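You operate a simulated robot arm through the tools that you are given. There is no shell and no other tool. Be economical: measure what you need, move in short steps, check, and stop when the job is done.

You are at the controls of a simulated two-armed robot. One attempt, no reset.

JOB
The spacer ring is too hot: let it cool before you lift it out.
Fine: dial to OFF, lid open, wait till the warmer shows 40 C or less, lay the ring on the bench's edge by the stub shaft, shut the lid.

Only the result counts: the job must be done as asked and must still hold three seconds after the hand-in. Knocking over, shifting, dropping, spilling or breaking anything else fails it. Lids that push on must go on centred and level and be pressed home; caps that screw on are set level and turned clockwise until they are tight.

ROBOT AND FRAMES
Two 7-joint arms with two-finger parallel grippers on one trunk, hanging from a carriage that runs on a rail from [-1477, -1034] to [309, 216] (x, y) and turns from -329 to 359 degrees about z. Base frame: it is fixed where the carriage stands at the start and does not move with it; the origin is on the floor, on the carriage's upright axis, x ahead of it, y to its left, z up; the surface under the hand at the start is at about z = 900. Readings come in mm, degrees, newtons and seconds.
The left shoulder is at the start at [40, 161, 1213], the right one opposite. With the tool pointing down near the work surface each hand reaches from about 300 to 780 mm from the robot's upright axis, wherever it stands, measured 20 degrees to its own side. Places, roughly: heat dial [600, -200, 1000]; warmer lid [800, -100, 1000]. Payload 4.4 kg a hand.
The tool frame of a hand sits at the grasp point between the pads (the TCP): z along the fingers, y along the line on which they close. The tips reach 23 mm beyond it. Largest opening 94 mm; finger width 38, thickness 10; the body of the gripper, 54 by 96 mm, starts 39 mm behind the TCP.
Orientation is that of the tool frame in the base frame, as a unit quaternion [w, x, y, z]. With the fingers straight down and closing along the base's y, the tool's x points along the base's -x, its y along +y and its z along -z.

CONTROLS
- The arms move only by the tool step_arm. It takes "left_targets", "right_targets" or both (then of equal length, played together; a hand with none holds still); each is a list of rows, each a list of 7 numbers: the shift along the tool's x, y, z in units of 20 mm (1.0 is 20 mm), then the turn, a rotation vector about the tool's x, y, z in units of 5 degrees (1.0 is 5 degrees), then the opening, from 0 (shut) to 1 (fully open). In form: [[x, y, z, rx, ry, rz, grip], ...]. A call has 1 to 8 rows; each row shifts and turns the commanded pose from where the row before left it, along the tool's axes as they then stand. A call with a number of a shift or a turn outside -1 to 1 is refused whole. Rows are played at 5 a second. More than 50 mm and 8.6 degrees between two rows, or a gripper value outside its range, and nothing of the call is played. Where a pose cannot be reached the arm comes as near as it can. A force on the tool above 40 N (or 10 N above the force at the start of the call, whichever is more), or a blocked arm, ends the call early, and 0.2 s more pass. The fingers move at their own pace (about 45 mm/s each) and stop on an object; they squeeze with about 43 N. The grip force told is the motor's: it shows also when the fingers shut on nothing. Time passes only in rows, and 0.2 s behind the last, so rows that do not move let the fingers close. It gives the time, the measured TCP pose, the force on the tool (base axes), the opening and the grip force at its end, in the units of the frame above (readings bear some noise), with the torque about the TCP (base axes, N m) and any sound that the robot's microphone picked up.
- Cameras (640 x 400 px; columns grow to the right, rows downward): "scene" is now at [246, -10.7, 1521.4]; the picture's right is [-0.12, -0.99, 0.00], its down [-0.57, 0.07, -0.82] and it looks along [0.81, -0.10, -0.58] (base axes); focal length 236 px, centre (320, 200). "left" rides on the left gripper at [86, -16, -74] in its tool frame; the picture's right is [0.18, 0.98, 0.00], its down [-0.58, 0.11, -0.81] and it looks along [-0.79, 0.15, 0.59] (tool axes); focal length 243 px, centre (320, 200). "right" rides on the right gripper at [86, 16, -74] in its tool frame; the picture's right is [-0.18, 0.98, 0.00], its down [-0.58, -0.11, -0.81] and it looks along [-0.79, -0.15, 0.59] (tool axes); focal length 243 px, centre (320, 200). There is no depth. A picture from a camera that has moved, and an enlarged one, comes with that camera's place and axes in the base frame and with its lens.
- get_image(camera): a new picture of that camera. No time passes.
- slide_trunk(by): slides the trunk up (or, below 0, down) by that many mm; the arms and the scene camera ride with it, the base frame stays. It gives what a move gives, with no picture.
- steer(legs): drives the robot by 1 to 6 legs, each [ahead, left, turn to the left] in mm, mm and degrees, along the robot's own axes; the way and the turn of a leg run together, so that a leg with both is an arc; at most 1500 mm and 180 degrees a leg. The arms and the cameras ride along, it lands a little off, and it stops where it bumps. It keeps to its track: a leg is cut to what the track allows. It gives what a move gives.
- aim_head(pan, tilt): turns the head with the scene camera to pan (to the left, within 86 degrees either way) and tilt (down, from -29 to 69), counted from straight ahead of the robot. It gives what a move gives.
- zoom(camera, box): a new picture of the part [left, top, right, bottom] of that camera's present view, enlarged. No time passes.
- hand_in(): hands the job in; it is judged then, once.

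Go step by step. Nothing tells you exact positions but the pictures and the camera data: compare them with the known pose of the tool, close in by small moves and look again before you grip or let go. The budget is 120 turns and 88 pictures, counting those below and the enlarged ones. Unless the task says otherwise, let go and move clear before handing in, and close with one line.

The tools are called after "Emit:" by a JSON object that holds its "name" and its "arguments". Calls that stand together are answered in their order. step_arm: Moves the arms, as the interface text tells. Its arguments: {"type":"object","properties":{"left_targets":{"type":"array","items":{"type":"array","items":{"type":"number"}}},"right_targets":{"type":"array","items":{"type":"array","items":{"type":"number"}}}},"required":[]} The other tools are called the same way: slide_trunk (by) slides the trunk up or down; steer (legs) drives the base; aim_head (pan, tilt) turns the head that bears the scene camera; get_image (camera) takes a picture; zoom (camera, box) takes an enlarged picture of a part of a camera's view; hand_in () hands the job in.

At the start:

```text
t: 0.0
left_tool_pos: [576.9, 228.7, 1385.9]
left_orientation: [0.0, -0.001, 1.0, 0.0]
left_contact_force: [0.2, 0.0, -0.1]
left_moment: [0.02, 0.02, 0.02]
left_grip_width: 94.1
left_grip_force: 0.0
right_tool_pos: [583.2, -228.0, 1395.2]
right_orientation: [0.0, -0.001, 1.0, 0.0]
right_contact_force: [0.1, -0.7, 0.5]
right_moment: [-0.02, 0.0, 0.01]
right_grip_width: 94.1
right_grip_force: 0.0
trunk travel left (down, up): [-350.0, 420.0]
robot x, y, heading: [0.1, -0.3, -0.1]
head pan, tilt: [-6.7, 35.3]
```

scene: 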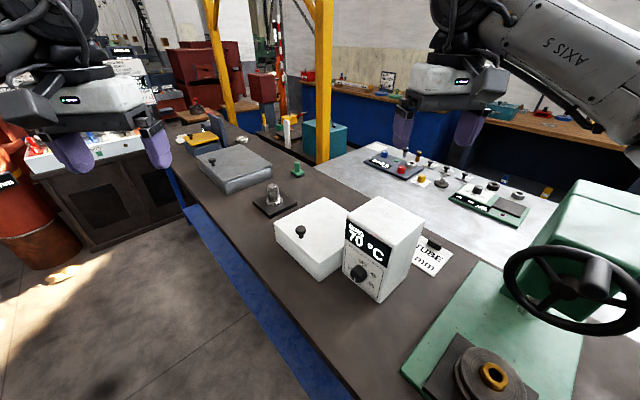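
right: 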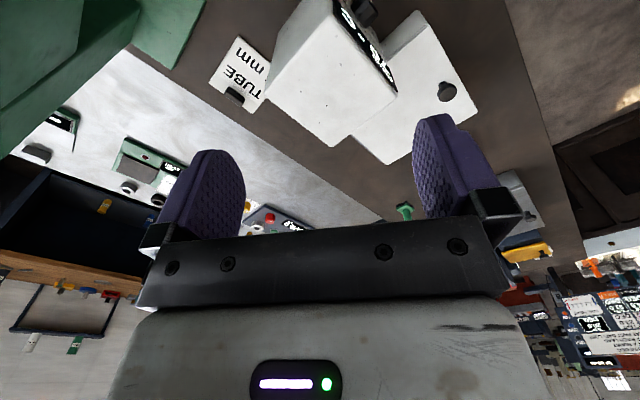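
left: 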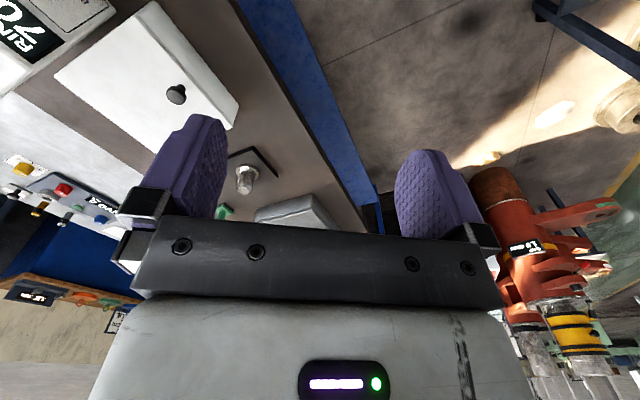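

I see the warmer showing 70 °C with a dial on its front, a white lid with a black knob next to it, and a stub shaft on a dark plate to the left. I'll enlarge these to measure.

Emit:
{"name": "zoom", "arguments": {"camera": "scene", "box": [240, 170, 440, 310]}}

Emit:
{"name": "zoom", "arguments": {"camera": "scene", "box": [330, 200, 430, 300]}}

```text
2.86 times, centred on (340, 240) of scene
camera zoom: at [246.0, -10.7, 1521.4], right [-0.12, -0.99, 0.0], down [-0.57, 0.07, -0.82], along [0.81, -0.1, -0.58], focal length 674 px, centre (263, 86)
```

zoom: 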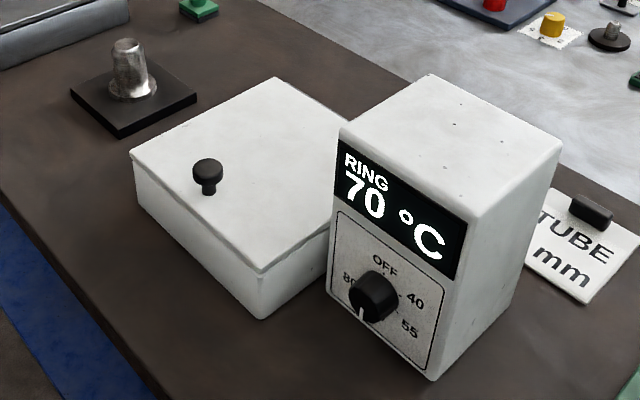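

```text
4.00 times, centred on (380, 250) of scene
camera zoom: at [246.0, -10.7, 1521.4], right [-0.12, -0.99, 0.0], down [-0.57, 0.07, -0.82], along [0.81, -0.1, -0.58], focal length 944 px, centre (80, 0)
```

zoom: 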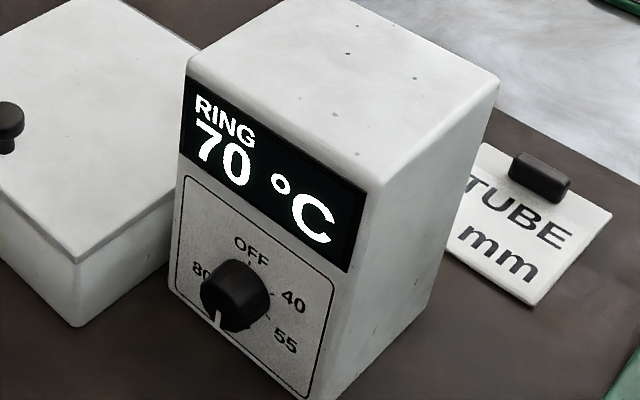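

Bench front edge runs parallel to the rail (about 35° in base axes), so I should face it by turning about -55°, and slide left along the rail. The warmer tower's dial is at roughly [635, -163, 990], the lid knob at about [815, -18, 1000], and the stub shaft at about [1113, 83, 900].

Emit:
{"name": "steer", "arguments": {"legs": [[0, 0, -55], [0, 290, 0]]}}

Emit:
{"name": "aim_head", "arguments": {"pan": 20, "tilt": 45}}

Emit:
{"name": "get_image", "arguments": {"camera": "scene"}}

```text
t: 4.5
left_tool_pos: [756.2, -178.6, 1387.5]
left_orientation: [-0.001, 0.466, 0.885, 0.0]
left_contact_force: [-0.6, -0.1, -0.1]
left_moment: [-0.01, 0.03, -0.02]
left_grip_width: 93.8
left_grip_force: 0.1
right_tool_pos: [381.8, -443.7, 1394.7]
right_orientation: [-0.001, 0.465, 0.885, 0.0]
right_contact_force: [-0.4, 0.5, -0.1]
right_moment: [-0.02, 0.01, -0.01]
right_grip_width: 94.1
right_grip_force: 0.1
trunk travel left (down, up): [-350.0, 420.0]
robot x, y, heading: [241.3, 165.5, -55.3]
head pan, tilt: [-6.7, 35.3]
```

```text
t: 5.4
left_tool_pos: [753.7, -179.6, 1385.7]
left_orientation: [0.0, 0.466, 0.885, 0.0]
left_contact_force: [-0.1, 1.0, -0.4]
left_moment: [-0.03, 0.0, 0.01]
left_grip_width: 94.0
left_grip_force: 0.0
right_tool_pos: [380.6, -444.2, 1396.0]
right_orientation: [-0.001, 0.465, 0.885, 0.0]
right_contact_force: [1.1, -0.5, -0.1]
right_moment: [0.02, -0.01, 0.01]
right_grip_width: 93.9
right_grip_force: 0.1
trunk travel left (down, up): [-350.0, 420.0]
robot x, y, heading: [240.0, 169.2, -55.6]
head pan, tilt: [20.0, 45.0]
```

```text
82 pictures are left
camera scene: at [394.1, -12.7, 1507.0], right [-0.58, -0.81, 0.0], down [-0.58, 0.41, -0.71], along [0.58, -0.41, -0.71], focal length 236 px, centre (320, 200)
```

scene: 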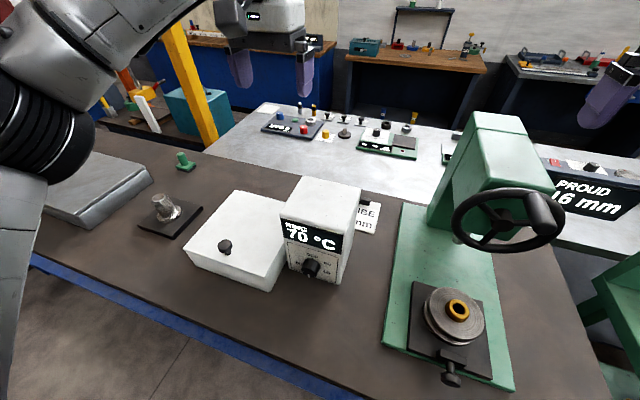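

Facing the bench now. I'll enlarge the dial, lid and shaft from here to fix positions.

Emit:
{"name": "zoom", "arguments": {"camera": "scene", "box": [270, 170, 370, 290]}}

Emit:
{"name": "zoom", "arguments": {"camera": "scene", "box": [120, 150, 300, 300]}}

```text
3.33 times, centred on (320, 230) of scene
camera zoom: at [394.1, -12.7, 1507.0], right [-0.58, -0.81, 0.0], down [-0.58, 0.41, -0.71], along [0.58, -0.41, -0.71], focal length 787 px, centre (320, 100)
```

zoom: 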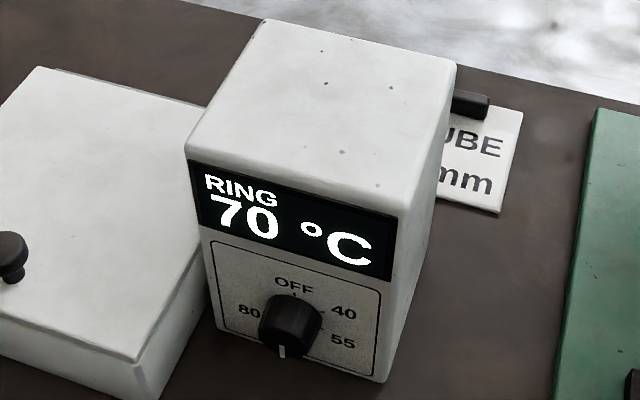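

```text
2.67 times, centred on (210, 225) of scene
camera zoom: at [394.1, -12.7, 1507.0], right [-0.58, -0.81, 0.0], down [-0.58, 0.41, -0.71], along [0.58, -0.41, -0.71], focal length 629 px, centre (613, 133)
```

zoom: 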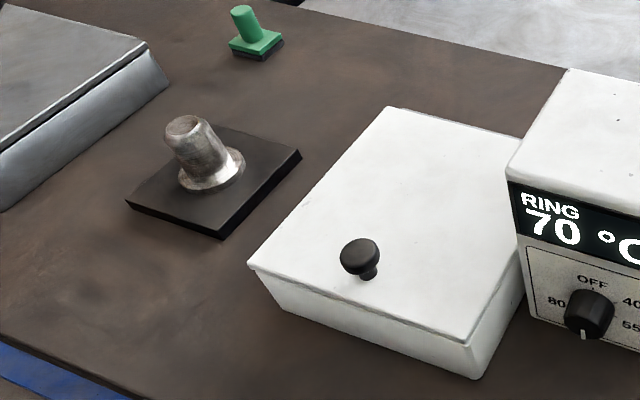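

Dial tip is at about 500 mm ahead, 143 mm left of the robot, z≈992; the bench is at 900. I pitch the left hand to horizontal (fingers ahead) up high first.

Emit:
{"name": "step_arm", "arguments": {"left_targets": [[0, -0.5, 0, 0, -1, 0, 0.7], [0, -0.5, 0, 0, -1, 0, 0.7], [0, -0.5, 0, 0, -1, 0, 0.7], [0, -0.5, 0, 0, -1, 0, 0.7], [0, -0.5, 0, 0, -1, 0, 0.7], [0, -0.5, 0, 0, -1, 0, 0.7], [0, -0.5, 0, 0, -1, 0, 0.7], [0, -0.5, 0, 0, -1, 0, 0.7]]}}

Emit:
{"name": "step_arm", "arguments": {"left_targets": [[0.5, 0, -0.5, 0, -1, 0, 0.7], [0.5, 0, -0.5, 0, -1, 0, 0.7], [0.5, 0, -0.5, 0, -1, 0, 0.7], [0.5, 0, -0.5, 0, -1, 0, 0.7], [0.5, 0, -0.5, 0, -1, 0, 0.7], [0.5, 0, -0.5, 0, -1, 0, 0.7], [0.5, 0, -0.5, 0, -1, 0, 0.7], [0.5, 0, -0.5, 0, -1, 0, 0.7]]}}

Emit:
{"name": "step_arm", "arguments": {"left_targets": [[1, 0, -1, 0, -1, 0, 0.7], [1, 0, -1, 0, -1, 0, 0.7], [1, 0, -0.5, 0, 0, 0, 0.7], [1, 0, -0.5, 0, 0, 0, 0.7], [1, 0, -0.5, 0, 0, 0, 0.7], [1, 0, 0, 0, 0, 0, 0.7], [1, 0, 0, 0, 0, 0, 0.7], [1, 0, 0, 0, 0, 0, 0.7]]}}

Emit:
{"name": "get_image", "arguments": {"camera": "scene"}}

Emit:
{"name": "get_image", "arguments": {"camera": "left"}}

```text
t: 7.2
left_tool_pos: [687.3, -223.8, 1385.5]
left_orientation: [0.304, 0.437, 0.831, -0.161]
left_contact_force: [0.5, 0.9, -0.1]
left_moment: [0.0, 0.02, 0.04]
left_grip_width: 65.8
left_grip_force: 0.2
right_tool_pos: [380.2, -442.6, 1396.0]
right_orientation: [-0.001, 0.465, 0.885, 0.0]
right_contact_force: [-1.0, 0.1, -0.1]
right_moment: [0.0, -0.01, 0.02]
right_grip_width: 93.8
right_grip_force: 0.1
trunk travel left (down, up): [-350.0, 420.0]
robot x, y, heading: [238.3, 168.1, -55.4]
head pan, tilt: [20.0, 45.0]
```

```text
t: 9.0
left_tool_pos: [627.3, -135.0, 1361.4]
left_orientation: [0.57, 0.356, 0.678, -0.299]
left_contact_force: [0.0, 0.5, -0.6]
left_moment: [0.01, -0.03, -0.01]
left_grip_width: 66.0
left_grip_force: 0.0
right_tool_pos: [381.0, -444.3, 1394.9]
right_orientation: [0.0, 0.466, 0.885, 0.0]
right_contact_force: [0.3, -0.4, 0.1]
right_moment: [-0.03, -0.01, -0.01]
right_grip_width: 93.9
right_grip_force: 0.2
trunk travel left (down, up): [-350.0, 420.0]
robot x, y, heading: [238.9, 168.7, -55.5]
head pan, tilt: [20.0, 45.0]
```

```text
t: 10.8
left_tool_pos: [599.7, -141.0, 1231.6]
left_orientation: [0.626, 0.329, 0.626, -0.33]
left_contact_force: [-0.2, -0.3, -0.6]
left_moment: [0.01, -0.01, 0.0]
left_grip_width: 65.5
left_grip_force: 0.0
left hand out of reach, approached as far as the arm can: row 2, 3, 4, 5, 6, 7
right_tool_pos: [382.1, -443.9, 1395.1]
right_orientation: [0.0, 0.465, 0.885, 0.0]
right_contact_force: [0.6, 0.4, 0.0]
right_moment: [-0.01, 0.02, 0.0]
right_grip_width: 93.9
right_grip_force: 0.0
trunk travel left (down, up): [-350.0, 420.0]
robot x, y, heading: [239.3, 166.0, -55.3]
head pan, tilt: [20.0, 45.0]
```

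```text
79 pictures are left
camera scene: at [394.0, -12.7, 1507.0], right [-0.58, -0.81, 0.0], down [-0.58, 0.41, -0.71], along [0.58, -0.41, -0.71], focal length 236 px, centre (320, 200)
```

scene: 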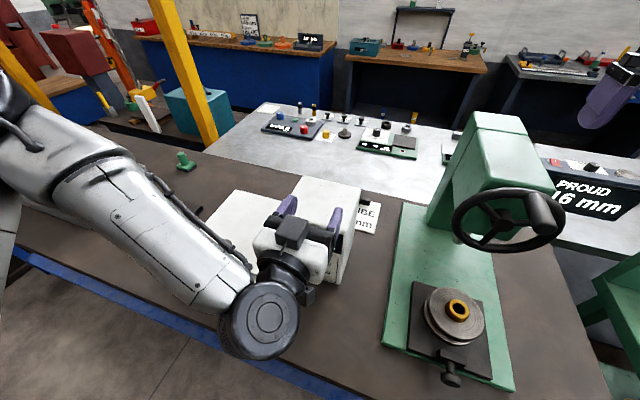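

```text
78 pictures are left
camera left: at [543.8, -90.3, 1146.2], right [0.81, 0.56, -0.19], down [-0.37, 0.73, 0.58], along [0.46, -0.4, 0.79], focal length 243 px, centre (320, 200)
```

left: 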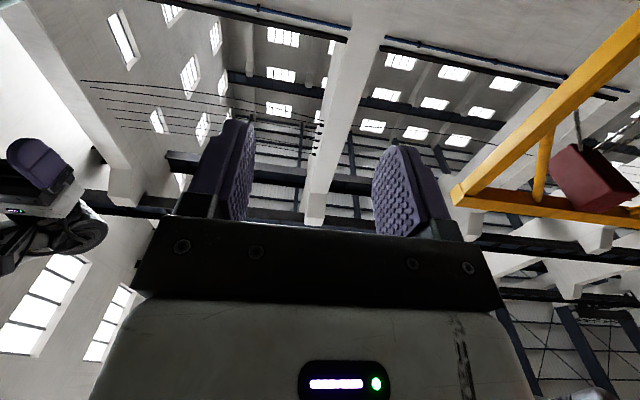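

The hand is level but near its minimum reach; going straight down should free it. The dial lies about 20 mm further left.

Emit:
{"name": "step_arm", "arguments": {"left_targets": [[1, 0.2, 0, 0, 0, 0, 0.7], [1, 0.2, 0, 0, 0, 0, 0.7], [1, 0.2, 0, 0, 0, 0, 0.7], [1, 0.2, 0, 0, 0, 0, 0.7], [1, 0.2, 0, 0, 0, 0, 0.7], [1, 0, 0, 0, 0, 0, 0.7]]}}

Emit:
{"name": "get_image", "arguments": {"camera": "scene"}}

```text
t: 12.2
left_tool_pos: [580.6, -142.4, 1125.8]
left_orientation: [0.626, 0.327, 0.628, -0.327]
left_contact_force: [0.0, -0.1, -0.3]
left_moment: [-0.02, -0.02, 0.01]
left_grip_width: 65.6
left_grip_force: 0.1
left hand out of reach, approached as far as the arm can: row 1, 3, 4, 5, 6
right_tool_pos: [381.3, -443.3, 1396.2]
right_orientation: [0.0, 0.466, 0.885, 0.001]
right_contact_force: [-0.5, 0.2, 0.3]
right_moment: [-0.01, 0.0, 0.05]
right_grip_width: 94.3
right_grip_force: 0.0
trunk travel left (down, up): [-350.0, 420.0]
robot x, y, heading: [238.4, 167.0, -55.5]
head pan, tilt: [20.0, 45.0]
```

```text
77 pictures are left
camera scene: at [394.0, -12.7, 1507.0], right [-0.58, -0.81, 0.0], down [-0.58, 0.41, -0.71], along [0.58, -0.41, -0.71], focal length 236 px, centre (320, 200)
```

scene: 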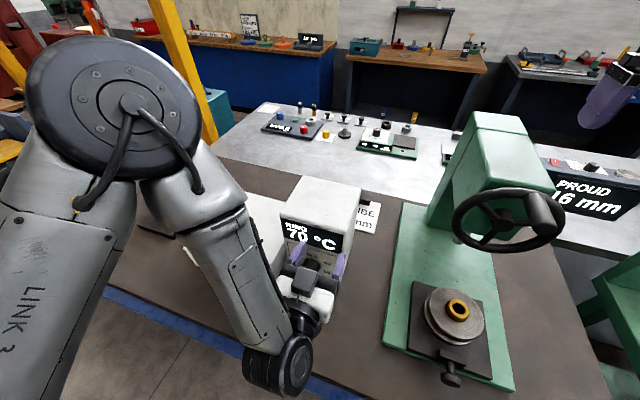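

The arm is too cramped here. I'll slide the carriage 180 mm to the right so the dial is further out on the left arm's side.

Emit:
{"name": "steer", "arguments": {"legs": [[0, -180, 0]]}}

Emit:
{"name": "step_arm", "arguments": {"left_targets": [[0, 1, 0, 0, 0, 0, 0.7], [0, 1, 0, 0, 0, 0, 0.7], [0, 1, 0, 0, 0, 0, 0.7], [0, 1, 0, 0, 0, 0, 0.7], [0, 1, 0, 0, 0, 0, 0.7], [0, 1, 0, 0, 0, 0, 0.7], [0, 1, 0, 0, 0, 0, 0.7], [0, 1, 0, 0, 0, 0, 0.7]]}}

```text
t: 13.7
left_tool_pos: [437.3, -243.5, 1126.2]
left_orientation: [0.626, 0.328, 0.627, -0.328]
left_contact_force: [-0.4, -0.5, -0.3]
left_moment: [-0.04, -0.03, 0.04]
left_grip_width: 65.8
left_grip_force: 0.1
right_tool_pos: [236.1, -544.2, 1395.5]
right_orientation: [0.0, 0.466, 0.885, 0.0]
right_contact_force: [-0.9, 0.7, -0.3]
right_moment: [0.01, 0.0, 0.03]
right_grip_width: 94.0
right_grip_force: 0.1
trunk travel left (down, up): [-350.0, 420.0]
robot x, y, heading: [95.7, 65.4, -55.6]
head pan, tilt: [20.0, 45.0]
```

```text
t: 15.5
left_tool_pos: [459.7, -238.1, 1171.0]
left_orientation: [0.626, 0.328, 0.628, -0.326]
left_contact_force: [-0.2, -0.8, 0.7]
left_moment: [-0.01, 0.01, -0.01]
left_grip_width: 65.9
left_grip_force: 0.1
left hand out of reach, approached as far as the arm can: row 1, 2, 3, 4, 5, 6, 7, 8
right_tool_pos: [237.1, -543.6, 1395.7]
right_orientation: [0.0, 0.466, 0.885, 0.0]
right_contact_force: [0.5, 0.2, 0.3]
right_moment: [0.0, 0.02, -0.02]
right_grip_width: 93.9
right_grip_force: 0.2
trunk travel left (down, up): [-350.0, 420.0]
robot x, y, heading: [93.5, 65.4, -55.5]
head pan, tilt: [20.0, 45.0]
```

Emit:
{"name": "get_image", "arguments": {"camera": "scene"}}

Emit:
{"name": "step_arm", "arguments": {"left_targets": [[0, 0.5, 1, 0, 0, 0, 0.7], [0, 0.5, 1, 0, 0, 0, 0.7], [0, 0.5, 1, 0, 0, 0, 0.7], [0, 1, 0.5, 0, 0, 0, 0.7], [0, 1, 0, 0, 0, 0, 0.7]]}}

```text
76 pictures are left
camera scene: at [250.5, -113.1, 1507.0], right [-0.58, -0.81, 0.0], down [-0.58, 0.41, -0.71], along [0.58, -0.41, -0.71], focal length 236 px, centre (320, 200)
```

scene: 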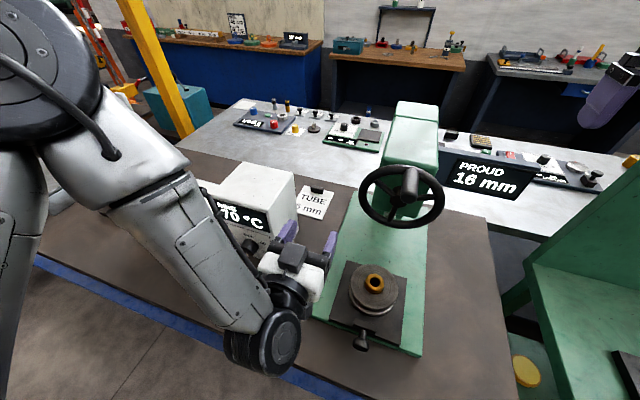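

```text
t: 16.7
left_tool_pos: [491.7, -280.1, 1209.0]
left_orientation: [0.626, 0.326, 0.63, -0.324]
left_contact_force: [0.0, -0.8, -0.5]
left_moment: [0.01, 0.0, -0.01]
left_grip_width: 65.7
left_grip_force: 0.1
left hand out of reach, approached as far as the arm can: row 1, 2, 3, 4, 5
right_tool_pos: [237.6, -543.8, 1396.1]
right_orientation: [-0.001, 0.465, 0.885, 0.0]
right_contact_force: [-0.8, -0.7, -0.1]
right_moment: [-0.01, 0.0, 0.02]
right_grip_width: 93.9
right_grip_force: 0.1
trunk travel left (down, up): [-350.0, 420.0]
robot x, y, heading: [96.2, 63.4, -55.7]
head pan, tilt: [20.0, 45.0]
```

The wrist is limited by the bend. Turning the robot about 60° left puts the left shoulder farther back from the bench; I'll raise the trunk for clearance first, then turn.

Emit:
{"name": "slide_trunk", "arguments": {"by": 200}}

Emit:
{"name": "steer", "arguments": {"legs": [[0, 0, 60]]}}

Emit:
{"name": "aim_head", "arguments": {"pan": -45, "tilt": 45}}

Emit:
{"name": "step_arm", "arguments": {"left_targets": [[0, -1, 0, 1, 0, 0, 0.7], [0, -1, 0, 1, 0, 0, 0.7], [0, -1, 0, 1, 0, 0, 0.7], [0, -1, 0, 1, 0, 0, 0.7], [0, -1, 0, 1, 0, 0, 0.7], [0, -1, 0, 1, 0, 0, 0.7], [0, -0.5, 0, 1, 0, 0, 0.7], [0, 0, 0, 1, 0, 0, 0.7]]}}

Emit:
{"name": "get_image", "arguments": {"camera": "scene"}}

```text
t: 18.9
left_tool_pos: [492.3, -278.8, 1408.9]
left_orientation: [0.626, 0.327, 0.629, -0.325]
left_contact_force: [0.9, 0.3, -0.1]
left_moment: [0.0, 0.0, 0.01]
left_grip_width: 65.6
left_grip_force: 0.0
right_tool_pos: [237.0, -543.7, 1595.3]
right_orientation: [0.001, 0.466, 0.885, 0.0]
right_contact_force: [0.5, -0.2, 0.3]
right_moment: [-0.02, -0.02, 0.0]
right_grip_width: 94.2
right_grip_force: 0.0
trunk travel left (down, up): [-550.0, 220.0]
robot x, y, heading: [93.4, 70.0, -55.5]
head pan, tilt: [20.0, 45.0]
```

```text
t: 21.9
left_tool_pos: [591.6, 241.5, 1409.1]
left_orientation: [0.704, -0.034, 0.708, 0.034]
left_contact_force: [0.6, -0.7, -0.2]
left_moment: [0.0, -0.01, -0.01]
left_grip_width: 66.0
left_grip_force: 0.1
right_tool_pos: [695.4, -110.2, 1596.7]
right_orientation: [-0.001, -0.042, 0.999, 0.0]
right_contact_force: [-0.7, 0.4, 0.1]
right_moment: [0.0, 0.03, 0.02]
right_grip_width: 94.3
right_grip_force: 0.1
trunk travel left (down, up): [-550.0, 220.0]
robot x, y, heading: [94.7, 67.7, 4.9]
head pan, tilt: [20.0, 45.0]
```

```text
t: 23.3
left_tool_pos: [590.6, 241.5, 1408.7]
left_orientation: [0.705, -0.034, 0.707, 0.034]
left_contact_force: [-0.4, -0.3, 0.5]
left_moment: [0.0, 0.01, -0.01]
left_grip_width: 65.8
left_grip_force: 0.1
right_tool_pos: [695.7, -111.0, 1596.9]
right_orientation: [0.001, -0.043, 0.999, 0.0]
right_contact_force: [0.3, 0.4, 0.1]
right_moment: [0.03, 0.0, 0.0]
right_grip_width: 94.1
right_grip_force: 0.0
trunk travel left (down, up): [-550.0, 220.0]
robot x, y, heading: [93.7, 67.3, 5.0]
head pan, tilt: [-45.0, 45.0]
```

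```text
t: 25.1
left_tool_pos: [548.5, 70.1, 1451.6]
left_orientation: [0.692, 0.117, 0.703, -0.116]
left_contact_force: [0.3, 0.6, -0.3]
left_moment: [-0.02, -0.01, 0.0]
left_grip_width: 66.0
left_grip_force: 0.1
left hand out of reach, approached as far as the arm can: row 1, 2, 3, 4, 5, 6, 7, 8
right_tool_pos: [696.4, -111.0, 1595.7]
right_orientation: [0.001, -0.043, 0.999, 0.001]
right_contact_force: [-1.0, -0.4, -0.3]
right_moment: [0.02, 0.04, 0.0]
right_grip_width: 94.1
right_grip_force: 0.0
trunk travel left (down, up): [-550.0, 220.0]
robot x, y, heading: [92.1, 68.7, 5.0]
head pan, tilt: [-45.0, 45.0]
```

```text
75 pictures are left
camera scene: at [315.1, 27.3, 1707.0], right [-0.64, -0.77, 0.0], down [-0.54, 0.45, -0.71], along [0.54, -0.46, -0.71], focal length 236 px, centre (320, 200)
```

scene: 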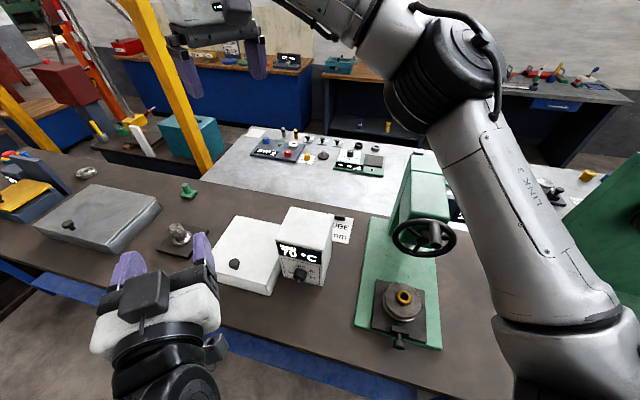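

The bend joint seems limited with the camera side down. I'll roll the hand clockwise so the camera is at the left (fingers closing vertically), which should suit an elbow-out pose.

Emit:
{"name": "step_arm", "arguments": {"left_targets": [[0, 0, 0, 0, 0, 1, 0.7], [0, 0, 0, 0, 0, 1, 0.7], [0, 0, 0, 0, 0, 1, 0.7], [0, 0, 0, 0, 0, 1, 0.7], [0, 0, 0, 0, 0, 1, 0.7], [0, 0, 0, 0, 0, 1, 0.7], [0, 0, 0, 0, 0, 1, 0.7], [0, 0, 0, 0, 0, 1, 0.7]]}}

Emit:
{"name": "step_arm", "arguments": {"left_targets": [[0, 0, 0, 0, 0, 1, 0.7], [0, 0, 0, 0, 0, 1, 0.7], [0, 0, 0, 0, 0, 1, 0.7], [0, 0, 0, 0, 0, 1, 0.7], [0, 0, 0, 0, 0, 1, 0.7], [0, 0, 0, 0, 0, 1, 0.7], [0, 0, 0, 0, 0, 1, 0.7], [0, 0, 0, 0, 0, 1, 0.7]]}}

Emit:
{"name": "get_image", "arguments": {"camera": "scene"}}

```text
t: 26.9
left_tool_pos: [549.3, 69.9, 1453.8]
left_orientation: [0.689, 0.35, 0.622, 0.128]
left_contact_force: [0.8, 0.6, -0.3]
left_moment: [-0.01, -0.01, 0.0]
left_grip_width: 65.5
left_grip_force: 0.0
right_tool_pos: [695.4, -110.1, 1595.2]
right_orientation: [-0.001, -0.043, 0.999, 0.0]
right_contact_force: [0.5, 0.5, -0.1]
right_moment: [0.0, -0.01, -0.02]
right_grip_width: 93.9
right_grip_force: 0.0
trunk travel left (down, up): [-550.0, 220.0]
robot x, y, heading: [97.9, 64.8, 5.2]
head pan, tilt: [-45.0, 45.0]
```

```text
t: 28.7
left_tool_pos: [548.8, 70.2, 1452.9]
left_orientation: [0.604, 0.541, 0.464, 0.356]
left_contact_force: [0.9, -0.6, -0.2]
left_moment: [0.0, -0.01, 0.0]
left_grip_width: 65.7
left_grip_force: 0.0
right_tool_pos: [695.4, -111.7, 1595.7]
right_orientation: [-0.001, -0.042, 0.999, 0.0]
right_contact_force: [-0.7, 0.1, -1.1]
right_moment: [-0.04, -0.03, 0.01]
right_grip_width: 93.9
right_grip_force: 0.1
trunk travel left (down, up): [-550.0, 220.0]
robot x, y, heading: [94.4, 68.4, 4.8]
head pan, tilt: [-45.0, 45.0]
```

```text
74 pictures are left
camera scene: at [315.1, 27.3, 1707.0], right [-0.64, -0.77, 0.0], down [-0.54, 0.45, -0.71], along [0.54, -0.45, -0.71], focal length 236 px, centre (320, 200)
```

scene: 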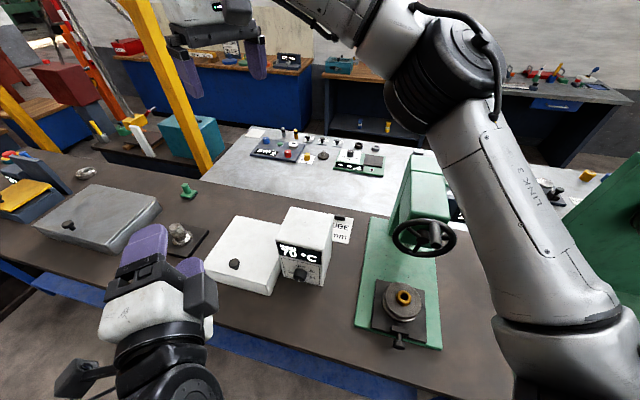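

Emit:
{"name": "step_arm", "arguments": {"left_targets": [[0, 0, 0, 0, -0.9, 0.3, 0.7], [0, 0, 0, 0, -0.9, 0.3, 0.7], [0, 0, 0, 0, -0.9, 0.3, 0.7], [0, 0, 0, 0, -0.9, 0.3, 0.7], [0, 0, 0, 0, -0.9, 0.3, 0.7], [0, 0, 0, 0, -0.9, 0.3, 0.7], [0, 0, 0, 0, -0.9, 0.2, 0.7], [0, 0, 0, 0, -0.9, 0, 0.7]]}}

```text
t: 30.5
left_tool_pos: [547.9, 69.5, 1454.4]
left_orientation: [0.604, 0.542, 0.464, 0.356]
left_contact_force: [-0.5, -0.2, -0.1]
left_moment: [-0.02, 0.0, -0.02]
left_grip_width: 65.7
left_grip_force: 0.0
left hand out of reach, approached as far as the arm can: row 1, 2, 3, 4, 5, 6, 7, 8
right_tool_pos: [695.5, -109.8, 1595.3]
right_orientation: [0.0, -0.043, 0.999, 0.0]
right_contact_force: [-0.5, 0.2, 0.1]
right_moment: [0.03, -0.05, 0.02]
right_grip_width: 94.1
right_grip_force: 0.1
trunk travel left (down, up): [-550.0, 220.0]
robot x, y, heading: [95.4, 68.4, 4.6]
head pan, tilt: [-45.0, 45.0]
```

That branch is blocked. A better geometry: face along the rail (heading about 34°) and use the right arm, with its hand turned sideways toward the warmer. First I move the left hand aside to the left.

Emit:
{"name": "step_arm", "arguments": {"left_targets": [[1, 0, 0, 0, 0.5, -1, 0.7], [1, 0.3, 0, 0, 0.5, -1, 0.7], [1, 0.3, 0, 0, 0.3, -1, 0.7], [1, 0.5, 0, 0, 0.3, -1, 0.7], [1, 0.5, 0, 0, 0, -1, 0.7], [1, 0.5, 0, 0, 0, -1, 0.7], [1, 0.7, 0, 0, 0, -1, 0.7], [1, 0.8, 0, 0, 0, -1, 0.7]]}}

Emit:
{"name": "step_arm", "arguments": {"left_targets": [[0, 1, 0, 0, 0, -1, 0.7], [0, 1, 0, 0, 0, -1, 0.7], [0, 1, 0, 0, 0, -1, 0.7], [0, 1, 0, 0, 0, -1, 0.7], [0, 1, 0, 0, 0, -1, 0.7], [0, 0, 0, 0, 0, -1, 0.7], [0, 0, 0, 0, 0, -1, 0.7], [0, 0, 0, 0, 0, -1, 0.7]]}}

Emit:
{"name": "step_arm", "arguments": {"left_targets": [[0, 0, 0, 0, 1, 0, 0.7], [0, 0, 0, 0, 1, 0, 0.7], [0, 0, 0, 0, 1, 0, 0.7], [0, 0, 0, 0, 1, 0, 0.7], [0, 0, 0, 0, 1, 0, 0.7], [0, 0, 0, 0, 1, 0, 0.7], [0, 0, 0, 0, 1, 0, 0.7], [0, 0, 0, 0, 1, 0, 0.7]]}}

Emit:
{"name": "step_arm", "arguments": {"left_targets": [[0, 0, 0, 0, 1, 0, 0.7], [0, 0, 0, 0, 1, 0, 0.7], [0, 0, 0, 0, 1, 0, 0.7], [0, 0, 0, 0, 1, 0, 0.7], [0, 0, 0, 0, 1, 0, 0.7], [0, 0, 0, 0, 1, 0, 0.7], [0, 0, 0, 0, 1, 0, 0.7], [0, 0, 0, 0, 1, 0, 0.7]]}}

```text
t: 32.3
left_tool_pos: [570.8, 150.7, 1450.1]
left_orientation: [0.623, 0.426, 0.591, 0.283]
left_contact_force: [1.2, 0.7, -0.1]
left_moment: [0.02, -0.01, 0.01]
left_grip_width: 65.9
left_grip_force: 0.0
left hand out of reach, approached as far as the arm can: row 5, 6, 7, 8
right_tool_pos: [696.7, -110.4, 1595.6]
right_orientation: [0.001, -0.043, 0.999, 0.0]
right_contact_force: [-0.1, 0.3, 0.1]
right_moment: [-0.02, -0.03, 0.0]
right_grip_width: 94.2
right_grip_force: 0.0
trunk travel left (down, up): [-550.0, 220.0]
robot x, y, heading: [95.2, 68.2, 4.9]
head pan, tilt: [-45.0, 45.0]
```

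```text
t: 34.1
left_tool_pos: [586.9, 212.3, 1525.5]
left_orientation: [0.683, 0.195, 0.701, 0.053]
left_contact_force: [0.3, 0.3, -0.8]
left_moment: [0.0, -0.03, 0.03]
left_grip_width: 66.1
left_grip_force: 0.0
right_tool_pos: [695.3, -111.7, 1594.7]
right_orientation: [0.0, -0.043, 0.999, 0.001]
right_contact_force: [-0.1, 0.5, 0.2]
right_moment: [-0.02, -0.01, -0.01]
right_grip_width: 94.1
right_grip_force: 0.1
trunk travel left (down, up): [-550.0, 220.0]
robot x, y, heading: [93.3, 67.3, 5.3]
head pan, tilt: [-45.0, 45.0]
```

```text
t: 35.9
left_tool_pos: [587.6, 213.2, 1525.7]
left_orientation: [0.401, 0.167, 0.893, 0.117]
left_contact_force: [-0.4, -0.5, -0.6]
left_moment: [0.0, -0.01, 0.0]
left_grip_width: 65.9
left_grip_force: 0.1
right_tool_pos: [696.5, -110.6, 1596.9]
right_orientation: [0.0, -0.043, 0.999, 0.0]
right_contact_force: [0.2, 0.4, -0.1]
right_moment: [-0.02, 0.0, -0.02]
right_grip_width: 94.0
right_grip_force: 0.0
trunk travel left (down, up): [-550.0, 220.0]
robot x, y, heading: [94.3, 64.4, 5.2]
head pan, tilt: [-45.0, 45.0]
```

```text
t: 37.7
left_tool_pos: [588.0, 213.4, 1525.8]
left_orientation: [0.072, 0.118, 0.976, 0.167]
left_contact_force: [-0.3, -0.4, -0.9]
left_moment: [-0.02, 0.02, 0.01]
left_grip_width: 65.7
left_grip_force: 0.1
right_tool_pos: [696.5, -111.6, 1594.6]
right_orientation: [0.001, -0.042, 0.999, 0.0]
right_contact_force: [0.4, -0.6, 0.3]
right_moment: [0.02, -0.01, 0.02]
right_grip_width: 93.7
right_grip_force: 0.0
trunk travel left (down, up): [-550.0, 220.0]
robot x, y, heading: [96.5, 66.5, 5.0]
head pan, tilt: [-45.0, 45.0]
```

Emit:
{"name": "steer", "arguments": {"legs": [[0, 0, 29.5], [-165, 0, 0]]}}

Emit:
{"name": "step_arm", "arguments": {"right_targets": [[0.5, 0, 0, 1, 0, 0, 0.7], [0.5, 0, 0, 1, 0, 0, 0.7], [0.5, 0, 0, 1, 0, 0, 0.7], [0.5, 0, 0, 1, 0, 0, 0.7], [0.5, 0, 0, 1, 0, 0, 0.7], [0.5, 0, 0, 1, 0, 0, 0.7], [0.5, 0, 0, 1, 0, 0, 0.7], [0.5, 0, 0, 1, 0, 0, 0.7]]}}

Emit:
{"name": "step_arm", "arguments": {"right_targets": [[0, 0, 0, 1, 0, 0, 0.7], [0, 0, 0, 1, 0, 0, 0.7], [0, 0, 0, 1, 0, 0, 0.7], [0, 0, 0, 1, 0, 0, 0.7], [0, 0, 0, 1, 0, 0, 0.7], [0, 0, 0, 1, 0, 0, 0.7], [0, 0, 0, 1, 0, 0, 0.7], [0, 0, 0, 1, 0, 0, 0.7]]}}

Emit:
{"name": "aim_head", "arguments": {"pan": -50, "tilt": 45}}

Emit:
{"name": "get_image", "arguments": {"camera": "scene"}}

Emit:
{"name": "get_image", "arguments": {"camera": "right"}}

```text
t: 40.6
left_tool_pos: [319.6, 343.8, 1525.4]
left_orientation: [0.026, -0.136, 0.974, 0.18]
left_contact_force: [0.1, -0.1, 0.1]
left_moment: [0.01, 0.02, -0.03]
left_grip_width: 65.7
left_grip_force: 0.0
right_tool_pos: [573.2, 115.9, 1595.4]
right_orientation: [0.0, -0.296, 0.955, 0.0]
right_contact_force: [0.0, 0.6, -0.5]
right_moment: [0.01, 0.0, -0.02]
right_grip_width: 93.8
right_grip_force: 0.1
trunk travel left (down, up): [-550.0, 220.0]
robot x, y, heading: [-36.9, -26.3, 34.4]
head pan, tilt: [-45.0, 45.0]
```

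```text
t: 42.4
left_tool_pos: [319.1, 344.5, 1525.7]
left_orientation: [0.028, -0.135, 0.974, 0.179]
left_contact_force: [-0.7, -0.5, -0.4]
left_moment: [0.0, 0.03, 0.0]
left_grip_width: 66.1
left_grip_force: 0.0
right_tool_pos: [506.8, 70.2, 1596.5]
right_orientation: [0.101, -0.278, 0.897, -0.327]
right_contact_force: [0.4, 0.2, 0.8]
right_moment: [0.01, -0.02, 0.01]
right_grip_width: 66.0
right_grip_force: 0.0
trunk travel left (down, up): [-550.0, 220.0]
robot x, y, heading: [-35.7, -27.8, 34.5]
head pan, tilt: [-45.0, 45.0]
```

```text
t: 44.2
left_tool_pos: [319.9, 344.5, 1526.2]
left_orientation: [0.027, -0.135, 0.974, 0.18]
left_contact_force: [-1.0, -0.3, -0.6]
left_moment: [-0.02, -0.01, 0.0]
left_grip_width: 65.7
left_grip_force: 0.1
right_tool_pos: [503.5, 71.4, 1587.4]
right_orientation: [0.204, -0.242, 0.734, -0.6]
right_contact_force: [-0.2, 0.1, -0.2]
right_moment: [0.0, -0.01, 0.01]
right_grip_width: 65.8
right_grip_force: 0.1
right hand out of reach, approached as far as the arm can: row 8
trunk travel left (down, up): [-550.0, 220.0]
robot x, y, heading: [-38.4, -24.3, 34.4]
head pan, tilt: [-45.0, 45.0]
```

```text
t: 44.8
left_tool_pos: [318.4, 344.9, 1526.9]
left_orientation: [0.027, -0.135, 0.974, 0.181]
left_contact_force: [0.8, -1.1, 0.7]
left_moment: [-0.02, 0.0, -0.02]
left_grip_width: 65.5
left_grip_force: 0.0
right_tool_pos: [504.7, 71.8, 1586.6]
right_orientation: [0.203, -0.242, 0.735, -0.599]
right_contact_force: [-0.7, 0.4, 0.7]
right_moment: [-0.03, 0.01, 0.01]
right_grip_width: 65.8
right_grip_force: 0.0
trunk travel left (down, up): [-550.0, 220.0]
robot x, y, heading: [-41.0, -25.1, 34.7]
head pan, tilt: [-50.0, 45.0]
```

```text
73 pictures are left
camera scene: at [171.8, 42.3, 1707.0], right [-0.27, -0.96, 0.0], down [-0.68, 0.19, -0.71], along [0.68, -0.19, -0.71], focal length 236 px, centre (320, 200)
```

scene: 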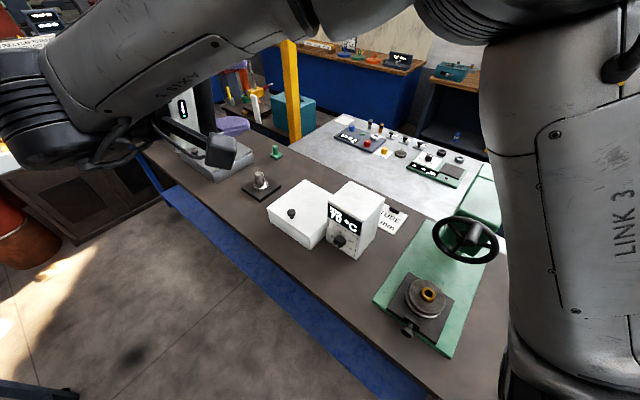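

```text
72 pictures are left
camera right: at [389.6, 81.8, 1585.7], right [0.04, 0.27, -0.96], down [0.0, 0.96, 0.27], along [1.0, -0.01, 0.03], focal length 243 px, centre (320, 200)
```

right: 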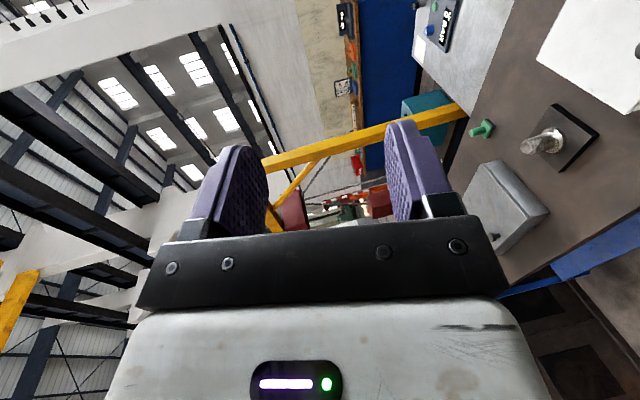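

The right hand now nearly points at the bench (79° turned). I'll bring it down with the arm and finish the turn.

Emit:
{"name": "step_arm", "arguments": {"right_targets": [[0, 1, 0, 0.5, 0, 0, 0.7], [0, 1, 0, 0.5, 0, 0, 0.7], [0, 1, 0, 0.5, 0, 0, 0.7], [0, 1, 0, 0.5, 0, 0, 0.7], [0, 1, 0, 0.4, 0, 0, 0.7], [0, 1, 0, 0, 0, 0, 0.7], [0, 1, 0, 0, 0, 0, 0.7], [0, 1, 0, 0, 0, 0, 0.7]]}}

Emit:
{"name": "slide_trunk", "arguments": {"by": -200}}

Emit:
{"name": "get_image", "arguments": {"camera": "scene"}}

```text
t: 46.6
left_tool_pos: [319.0, 344.2, 1525.2]
left_orientation: [0.028, -0.136, 0.974, 0.181]
left_contact_force: [-0.7, 0.6, 0.0]
left_moment: [0.01, 0.01, 0.01]
left_grip_width: 65.9
left_grip_force: 0.0
right_tool_pos: [443.0, 90.1, 1428.3]
right_orientation: [0.234, -0.237, 0.683, -0.65]
right_contact_force: [0.3, -0.3, -0.3]
right_moment: [0.0, 0.0, 0.01]
right_grip_width: 65.8
right_grip_force: 0.1
right hand out of reach, approached as far as the arm can: row 2, 3, 4, 5, 6, 7
trunk travel left (down, up): [-550.0, 220.0]
robot x, y, heading: [-39.9, -28.1, 34.2]
head pan, tilt: [-50.0, 45.0]
```

```text
t: 48.8
left_tool_pos: [318.7, 345.1, 1325.7]
left_orientation: [0.027, -0.136, 0.974, 0.18]
left_contact_force: [1.3, 0.7, -0.7]
left_moment: [0.01, 0.0, -0.01]
left_grip_width: 66.2
left_grip_force: 0.1
right_tool_pos: [442.9, 90.8, 1228.1]
right_orientation: [0.234, -0.237, 0.684, -0.649]
right_contact_force: [-0.6, -0.7, -0.3]
right_moment: [0.0, 0.01, 0.0]
right_grip_width: 65.9
right_grip_force: 0.1
trunk travel left (down, up): [-350.0, 420.0]
robot x, y, heading: [-40.4, -27.8, 34.7]
head pan, tilt: [-50.0, 45.0]
```

```text
71 pictures are left
camera scene: at [171.8, 42.3, 1507.1], right [-0.27, -0.96, 0.0], down [-0.68, 0.19, -0.71], along [0.68, -0.19, -0.71], focal length 236 px, centre (320, 200)
```

scene: 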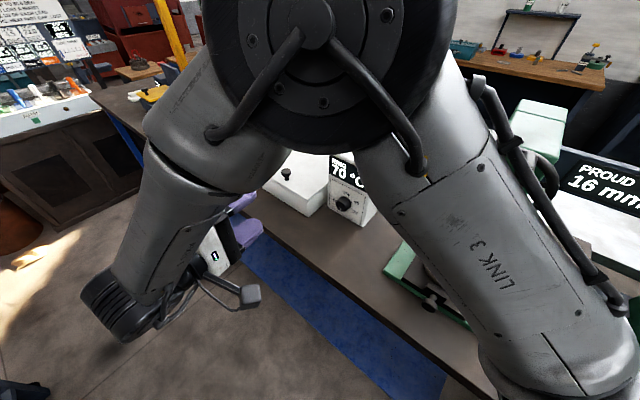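

Now the right hand points at the bench face with the elbow above. I advance toward the dial and descend in steps.

Emit:
{"name": "step_arm", "arguments": {"right_targets": [[0, 1, 0.5, 0, 0, 0, 0.7], [0, 1, 0.5, 0, 0, 0, 0.7], [0, 1, 0.5, 0, 0, 0, 0.7], [0, 1, 0.5, 0, 0, 0, 0.7], [0, 1, 0.5, 0, 0, 0, 0.7], [0, 1, 0.5, 0, 0, 0, 0.7], [0, 1, 1, 0, 0, 0, 0.7], [0, 1, 1, 0, 0, 0, 0.7]]}}

Emit:
{"name": "get_image", "arguments": {"camera": "scene"}}

Emit:
{"name": "get_image", "arguments": {"camera": "right"}}

```text
t: 50.6
left_tool_pos: [319.3, 344.6, 1327.2]
left_orientation: [0.028, -0.136, 0.974, 0.18]
left_contact_force: [-0.2, -0.4, 0.7]
left_moment: [0.01, -0.05, 0.01]
left_grip_width: 65.8
left_grip_force: 0.0
right_tool_pos: [419.5, 40.9, 1084.0]
right_orientation: [0.234, -0.24, 0.689, -0.643]
right_contact_force: [0.1, 1.1, 0.5]
right_moment: [-0.02, 0.01, 0.0]
right_grip_width: 65.9
right_grip_force: 0.1
right hand out of reach, approached as far as the arm can: row 2, 3, 4, 5, 6, 7, 8
trunk travel left (down, up): [-350.0, 420.0]
robot x, y, heading: [-43.2, -26.8, 34.6]
head pan, tilt: [-50.0, 45.0]
```

```text
70 pictures are left
camera scene: at [171.8, 42.2, 1507.0], right [-0.27, -0.96, 0.0], down [-0.68, 0.19, -0.71], along [0.68, -0.19, -0.71], focal length 236 px, centre (320, 200)
```

scene: 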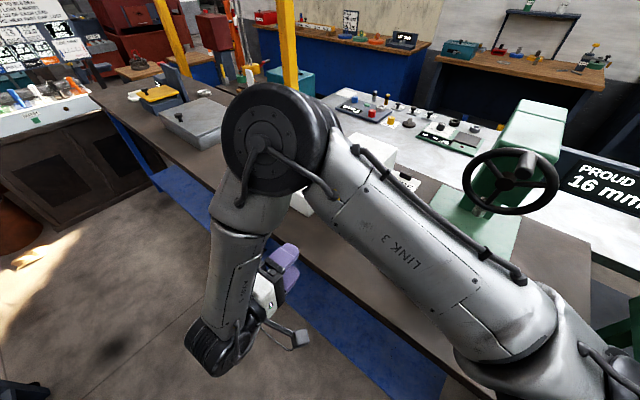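

```text
69 pictures are left
camera right: at [305.3, 45.3, 1071.6], right [0.11, 0.17, -0.98], down [-0.05, 0.98, 0.17], along [0.99, 0.03, 0.12], focal length 243 px, centre (320, 200)
```

right: 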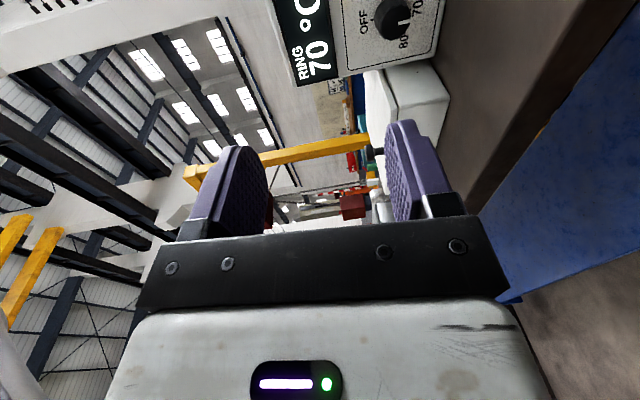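

Emit:
{"name": "zoom", "arguments": {"camera": "right", "box": [330, 0, 450, 80]}}

Emit:
{"name": "zoom", "arguments": {"camera": "scene", "box": [270, 120, 450, 240]}}

```text
5.00 times, centred on (390, 40) of right
camera zoom: at [305.3, 45.3, 1071.6], right [0.11, 0.17, -0.98], down [-0.05, 0.98, 0.17], along [0.99, 0.03, 0.12], focal length 1213 px, centre (-30, 1000)
```

zoom: 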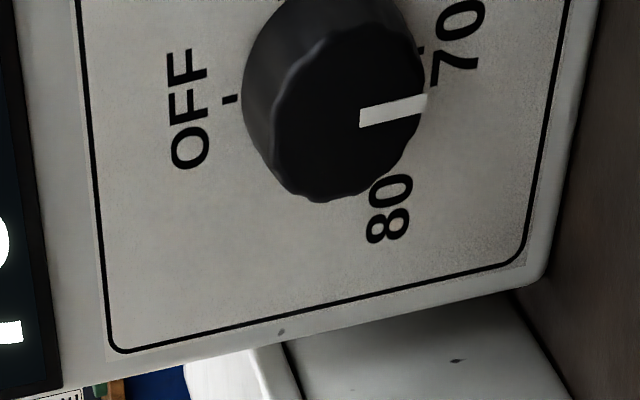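

```text
3.33 times, centred on (360, 180) of scene
camera zoom: at [171.8, 42.2, 1507.0], right [-0.27, -0.96, 0.0], down [-0.68, 0.19, -0.71], along [0.68, -0.19, -0.71], focal length 787 px, centre (187, 267)
```

zoom: 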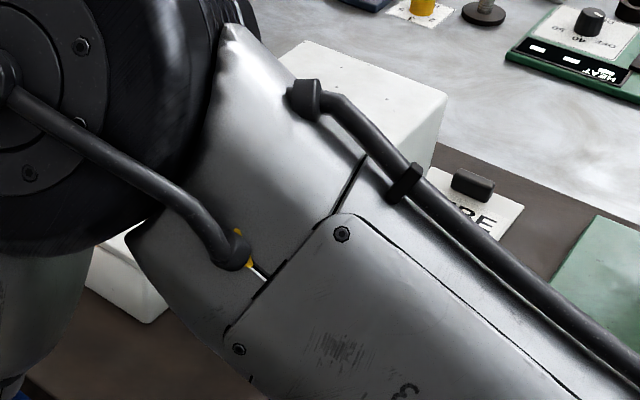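

The dial runs OFF–40–55–70–80 clockwise and points at 70, straight down; I'll turn it 180° counter-clockwise. The arm is folded too tightly, so I drive the carriage back 130 mm to give it room.

Emit:
{"name": "steer", "arguments": {"legs": [[-130, 0, 0]]}}

Emit:
{"name": "step_arm", "arguments": {"right_targets": [[-1, 0, 0.5, 0, 0, 0, 0.7], [-1, 0, 0.5, 0, 0, 0, 0.7], [-1, 0, 0.5, 0, 0, 0, 0.7], [-1, 0, 0.5, 0, 0, 0, 0.7], [-1, 0, 0.5, 0, 0, 0, 0.7], [-1, 0, 0.5, 0, 0, 0, 0.7], [-1, 0, 0.5, 0, 0, 0, 0.7], [-1, 0, 0.5, 0, 0, 0, 0.7]]}}

Emit:
{"name": "get_image", "arguments": {"camera": "scene"}}

```text
t: 51.9
left_tool_pos: [213.8, 272.2, 1325.6]
left_orientation: [0.027, -0.135, 0.974, 0.18]
left_contact_force: [-0.3, 0.1, -0.1]
left_moment: [0.0, 0.0, -0.01]
left_grip_width: 65.8
left_grip_force: 0.1
right_tool_pos: [314.6, -32.4, 1082.7]
right_orientation: [0.232, -0.241, 0.689, -0.643]
right_contact_force: [-0.5, -0.2, 0.3]
right_moment: [-0.02, 0.03, 0.03]
right_grip_width: 65.7
right_grip_force: 0.0
trunk travel left (down, up): [-350.0, 420.0]
robot x, y, heading: [-142.9, -99.6, 34.4]
head pan, tilt: [-50.0, 45.0]
```

```text
t: 53.7
left_tool_pos: [213.9, 272.4, 1326.0]
left_orientation: [0.027, -0.136, 0.974, 0.181]
left_contact_force: [-0.5, -0.4, 0.1]
left_moment: [-0.02, 0.0, -0.01]
left_grip_width: 65.6
left_grip_force: 0.1
right_tool_pos: [408.2, 38.5, 1109.6]
right_orientation: [0.235, -0.252, 0.701, -0.625]
right_contact_force: [0.1, 0.3, 0.3]
right_moment: [0.0, 0.0, -0.06]
right_grip_width: 65.6
right_grip_force: 0.0
right hand out of reach, approached as far as the arm can: row 1, 2, 3, 4, 5, 6, 7, 8
trunk travel left (down, up): [-350.0, 420.0]
robot x, y, heading: [-142.4, -99.4, 34.3]
head pan, tilt: [-50.0, 45.0]
```

```text
66 pictures are left
camera scene: at [68.5, -30.0, 1507.1], right [-0.27, -0.96, 0.0], down [-0.68, 0.19, -0.71], along [0.68, -0.19, -0.71], focal length 236 px, centre (320, 200)
```

scene: 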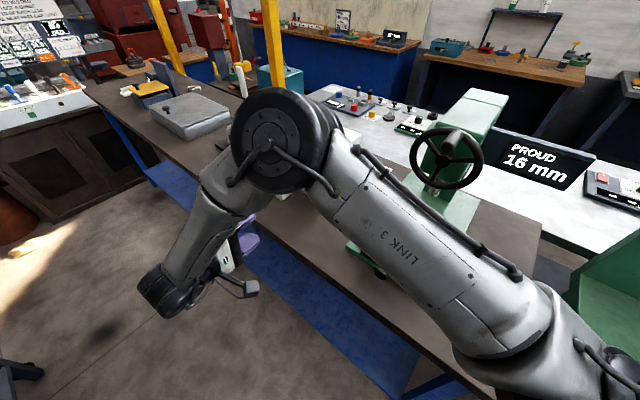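

Emit:
{"name": "step_arm", "arguments": {"right_targets": [[-1, 0, 0, 0, 0, 0, 0.7], [-1, 0, 0, 0, 0, 0, 0.7], [-1, 0, 0, 0, 0, 0, 0.7], [-1, 0, 0, 0, 0, 0, 0.7], [0, 0, 1, 0, 0, 0, 0.7], [0, 0, 1, 0, 0, 0, 0.7], [0, 0, 1, 0, 0, 0, 0.7], [0, 0, 1, 0, 0, 0, 0.7]]}}

Emit:
{"name": "get_image", "arguments": {"camera": "scene"}}

```text
t: 55.5
left_tool_pos: [215.4, 272.5, 1326.1]
left_orientation: [0.027, -0.135, 0.974, 0.18]
left_contact_force: [0.1, 0.0, 0.0]
left_moment: [-0.02, 0.02, -0.02]
left_grip_width: 65.7
left_grip_force: 0.0
right_tool_pos: [536.1, 23.4, 1107.4]
right_orientation: [0.234, -0.24, 0.688, -0.643]
right_contact_force: [-0.6, -0.4, -0.5]
right_moment: [0.05, 0.03, -0.02]
right_grip_width: 65.7
right_grip_force: 0.1
right hand out of reach, approached as far as the arm can: row 2, 3, 4
trunk travel left (down, up): [-350.0, 420.0]
robot x, y, heading: [-138.1, -97.3, 34.6]
head pan, tilt: [-50.0, 45.0]
```

```text
65 pictures are left
camera scene: at [68.3, -30.1, 1507.0], right [-0.27, -0.96, 0.0], down [-0.68, 0.19, -0.71], along [0.68, -0.19, -0.71], focal length 236 px, centre (320, 200)
```

scene: 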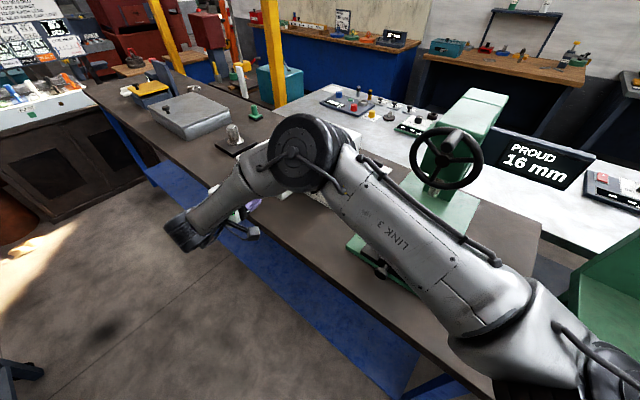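

Working now. Continue toward the bench and down.

Emit:
{"name": "step_arm", "arguments": {"right_targets": [[0.3, 0.5, 1, 0, 0, 0, 0.7], [0.3, 0.5, 1, 0, 0, 0, 0.7], [0.3, 0.5, 1, 0, 0, 0, 0.7], [0, 0.5, 1, 0, 0, 0, 0.7], [0, 0.5, 1, 0, 0, 0, 0.7]]}}

Emit:
{"name": "get_image", "arguments": {"camera": "scene"}}

Emit:
{"name": "get_image", "arguments": {"camera": "right"}}

```text
t: 56.7
left_tool_pos: [215.2, 271.5, 1325.5]
left_orientation: [0.028, -0.136, 0.974, 0.181]
left_contact_force: [0.2, -0.4, 0.1]
left_moment: [-0.02, 0.01, 0.0]
left_grip_width: 65.6
left_grip_force: 0.1
right_tool_pos: [583.8, -63.2, 1048.4]
right_orientation: [0.233, -0.241, 0.689, -0.643]
right_contact_force: [0.4, -0.1, -0.5]
right_moment: [0.0, 0.02, 0.01]
right_grip_width: 66.0
right_grip_force: 0.1
trunk travel left (down, up): [-350.0, 420.0]
robot x, y, heading: [-139.7, -100.1, 34.5]
head pan, tilt: [-50.0, 45.0]
```

```text
64 pictures are left
camera scene: at [68.3, -30.2, 1507.0], right [-0.27, -0.96, 0.0], down [-0.68, 0.19, -0.71], along [0.68, -0.19, -0.71], focal length 236 px, centre (320, 200)
```

scene: 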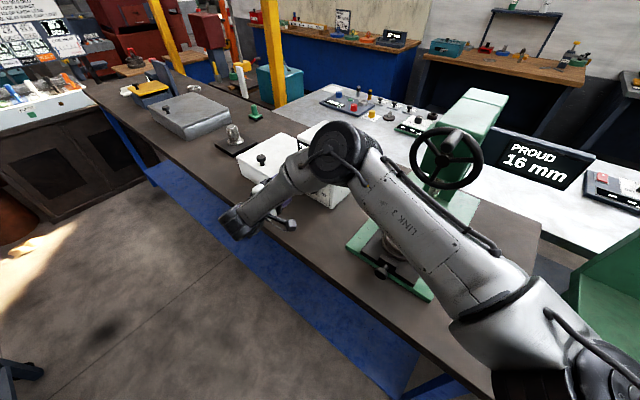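

```text
63 pictures are left
camera right: at [469.2, -58.7, 1036.3], right [0.11, 0.17, -0.98], down [-0.05, 0.98, 0.17], along [0.99, 0.03, 0.12], focal length 243 px, centre (320, 200)
```

right: 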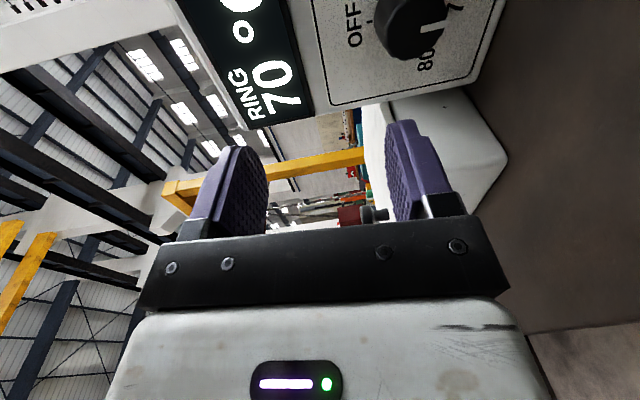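

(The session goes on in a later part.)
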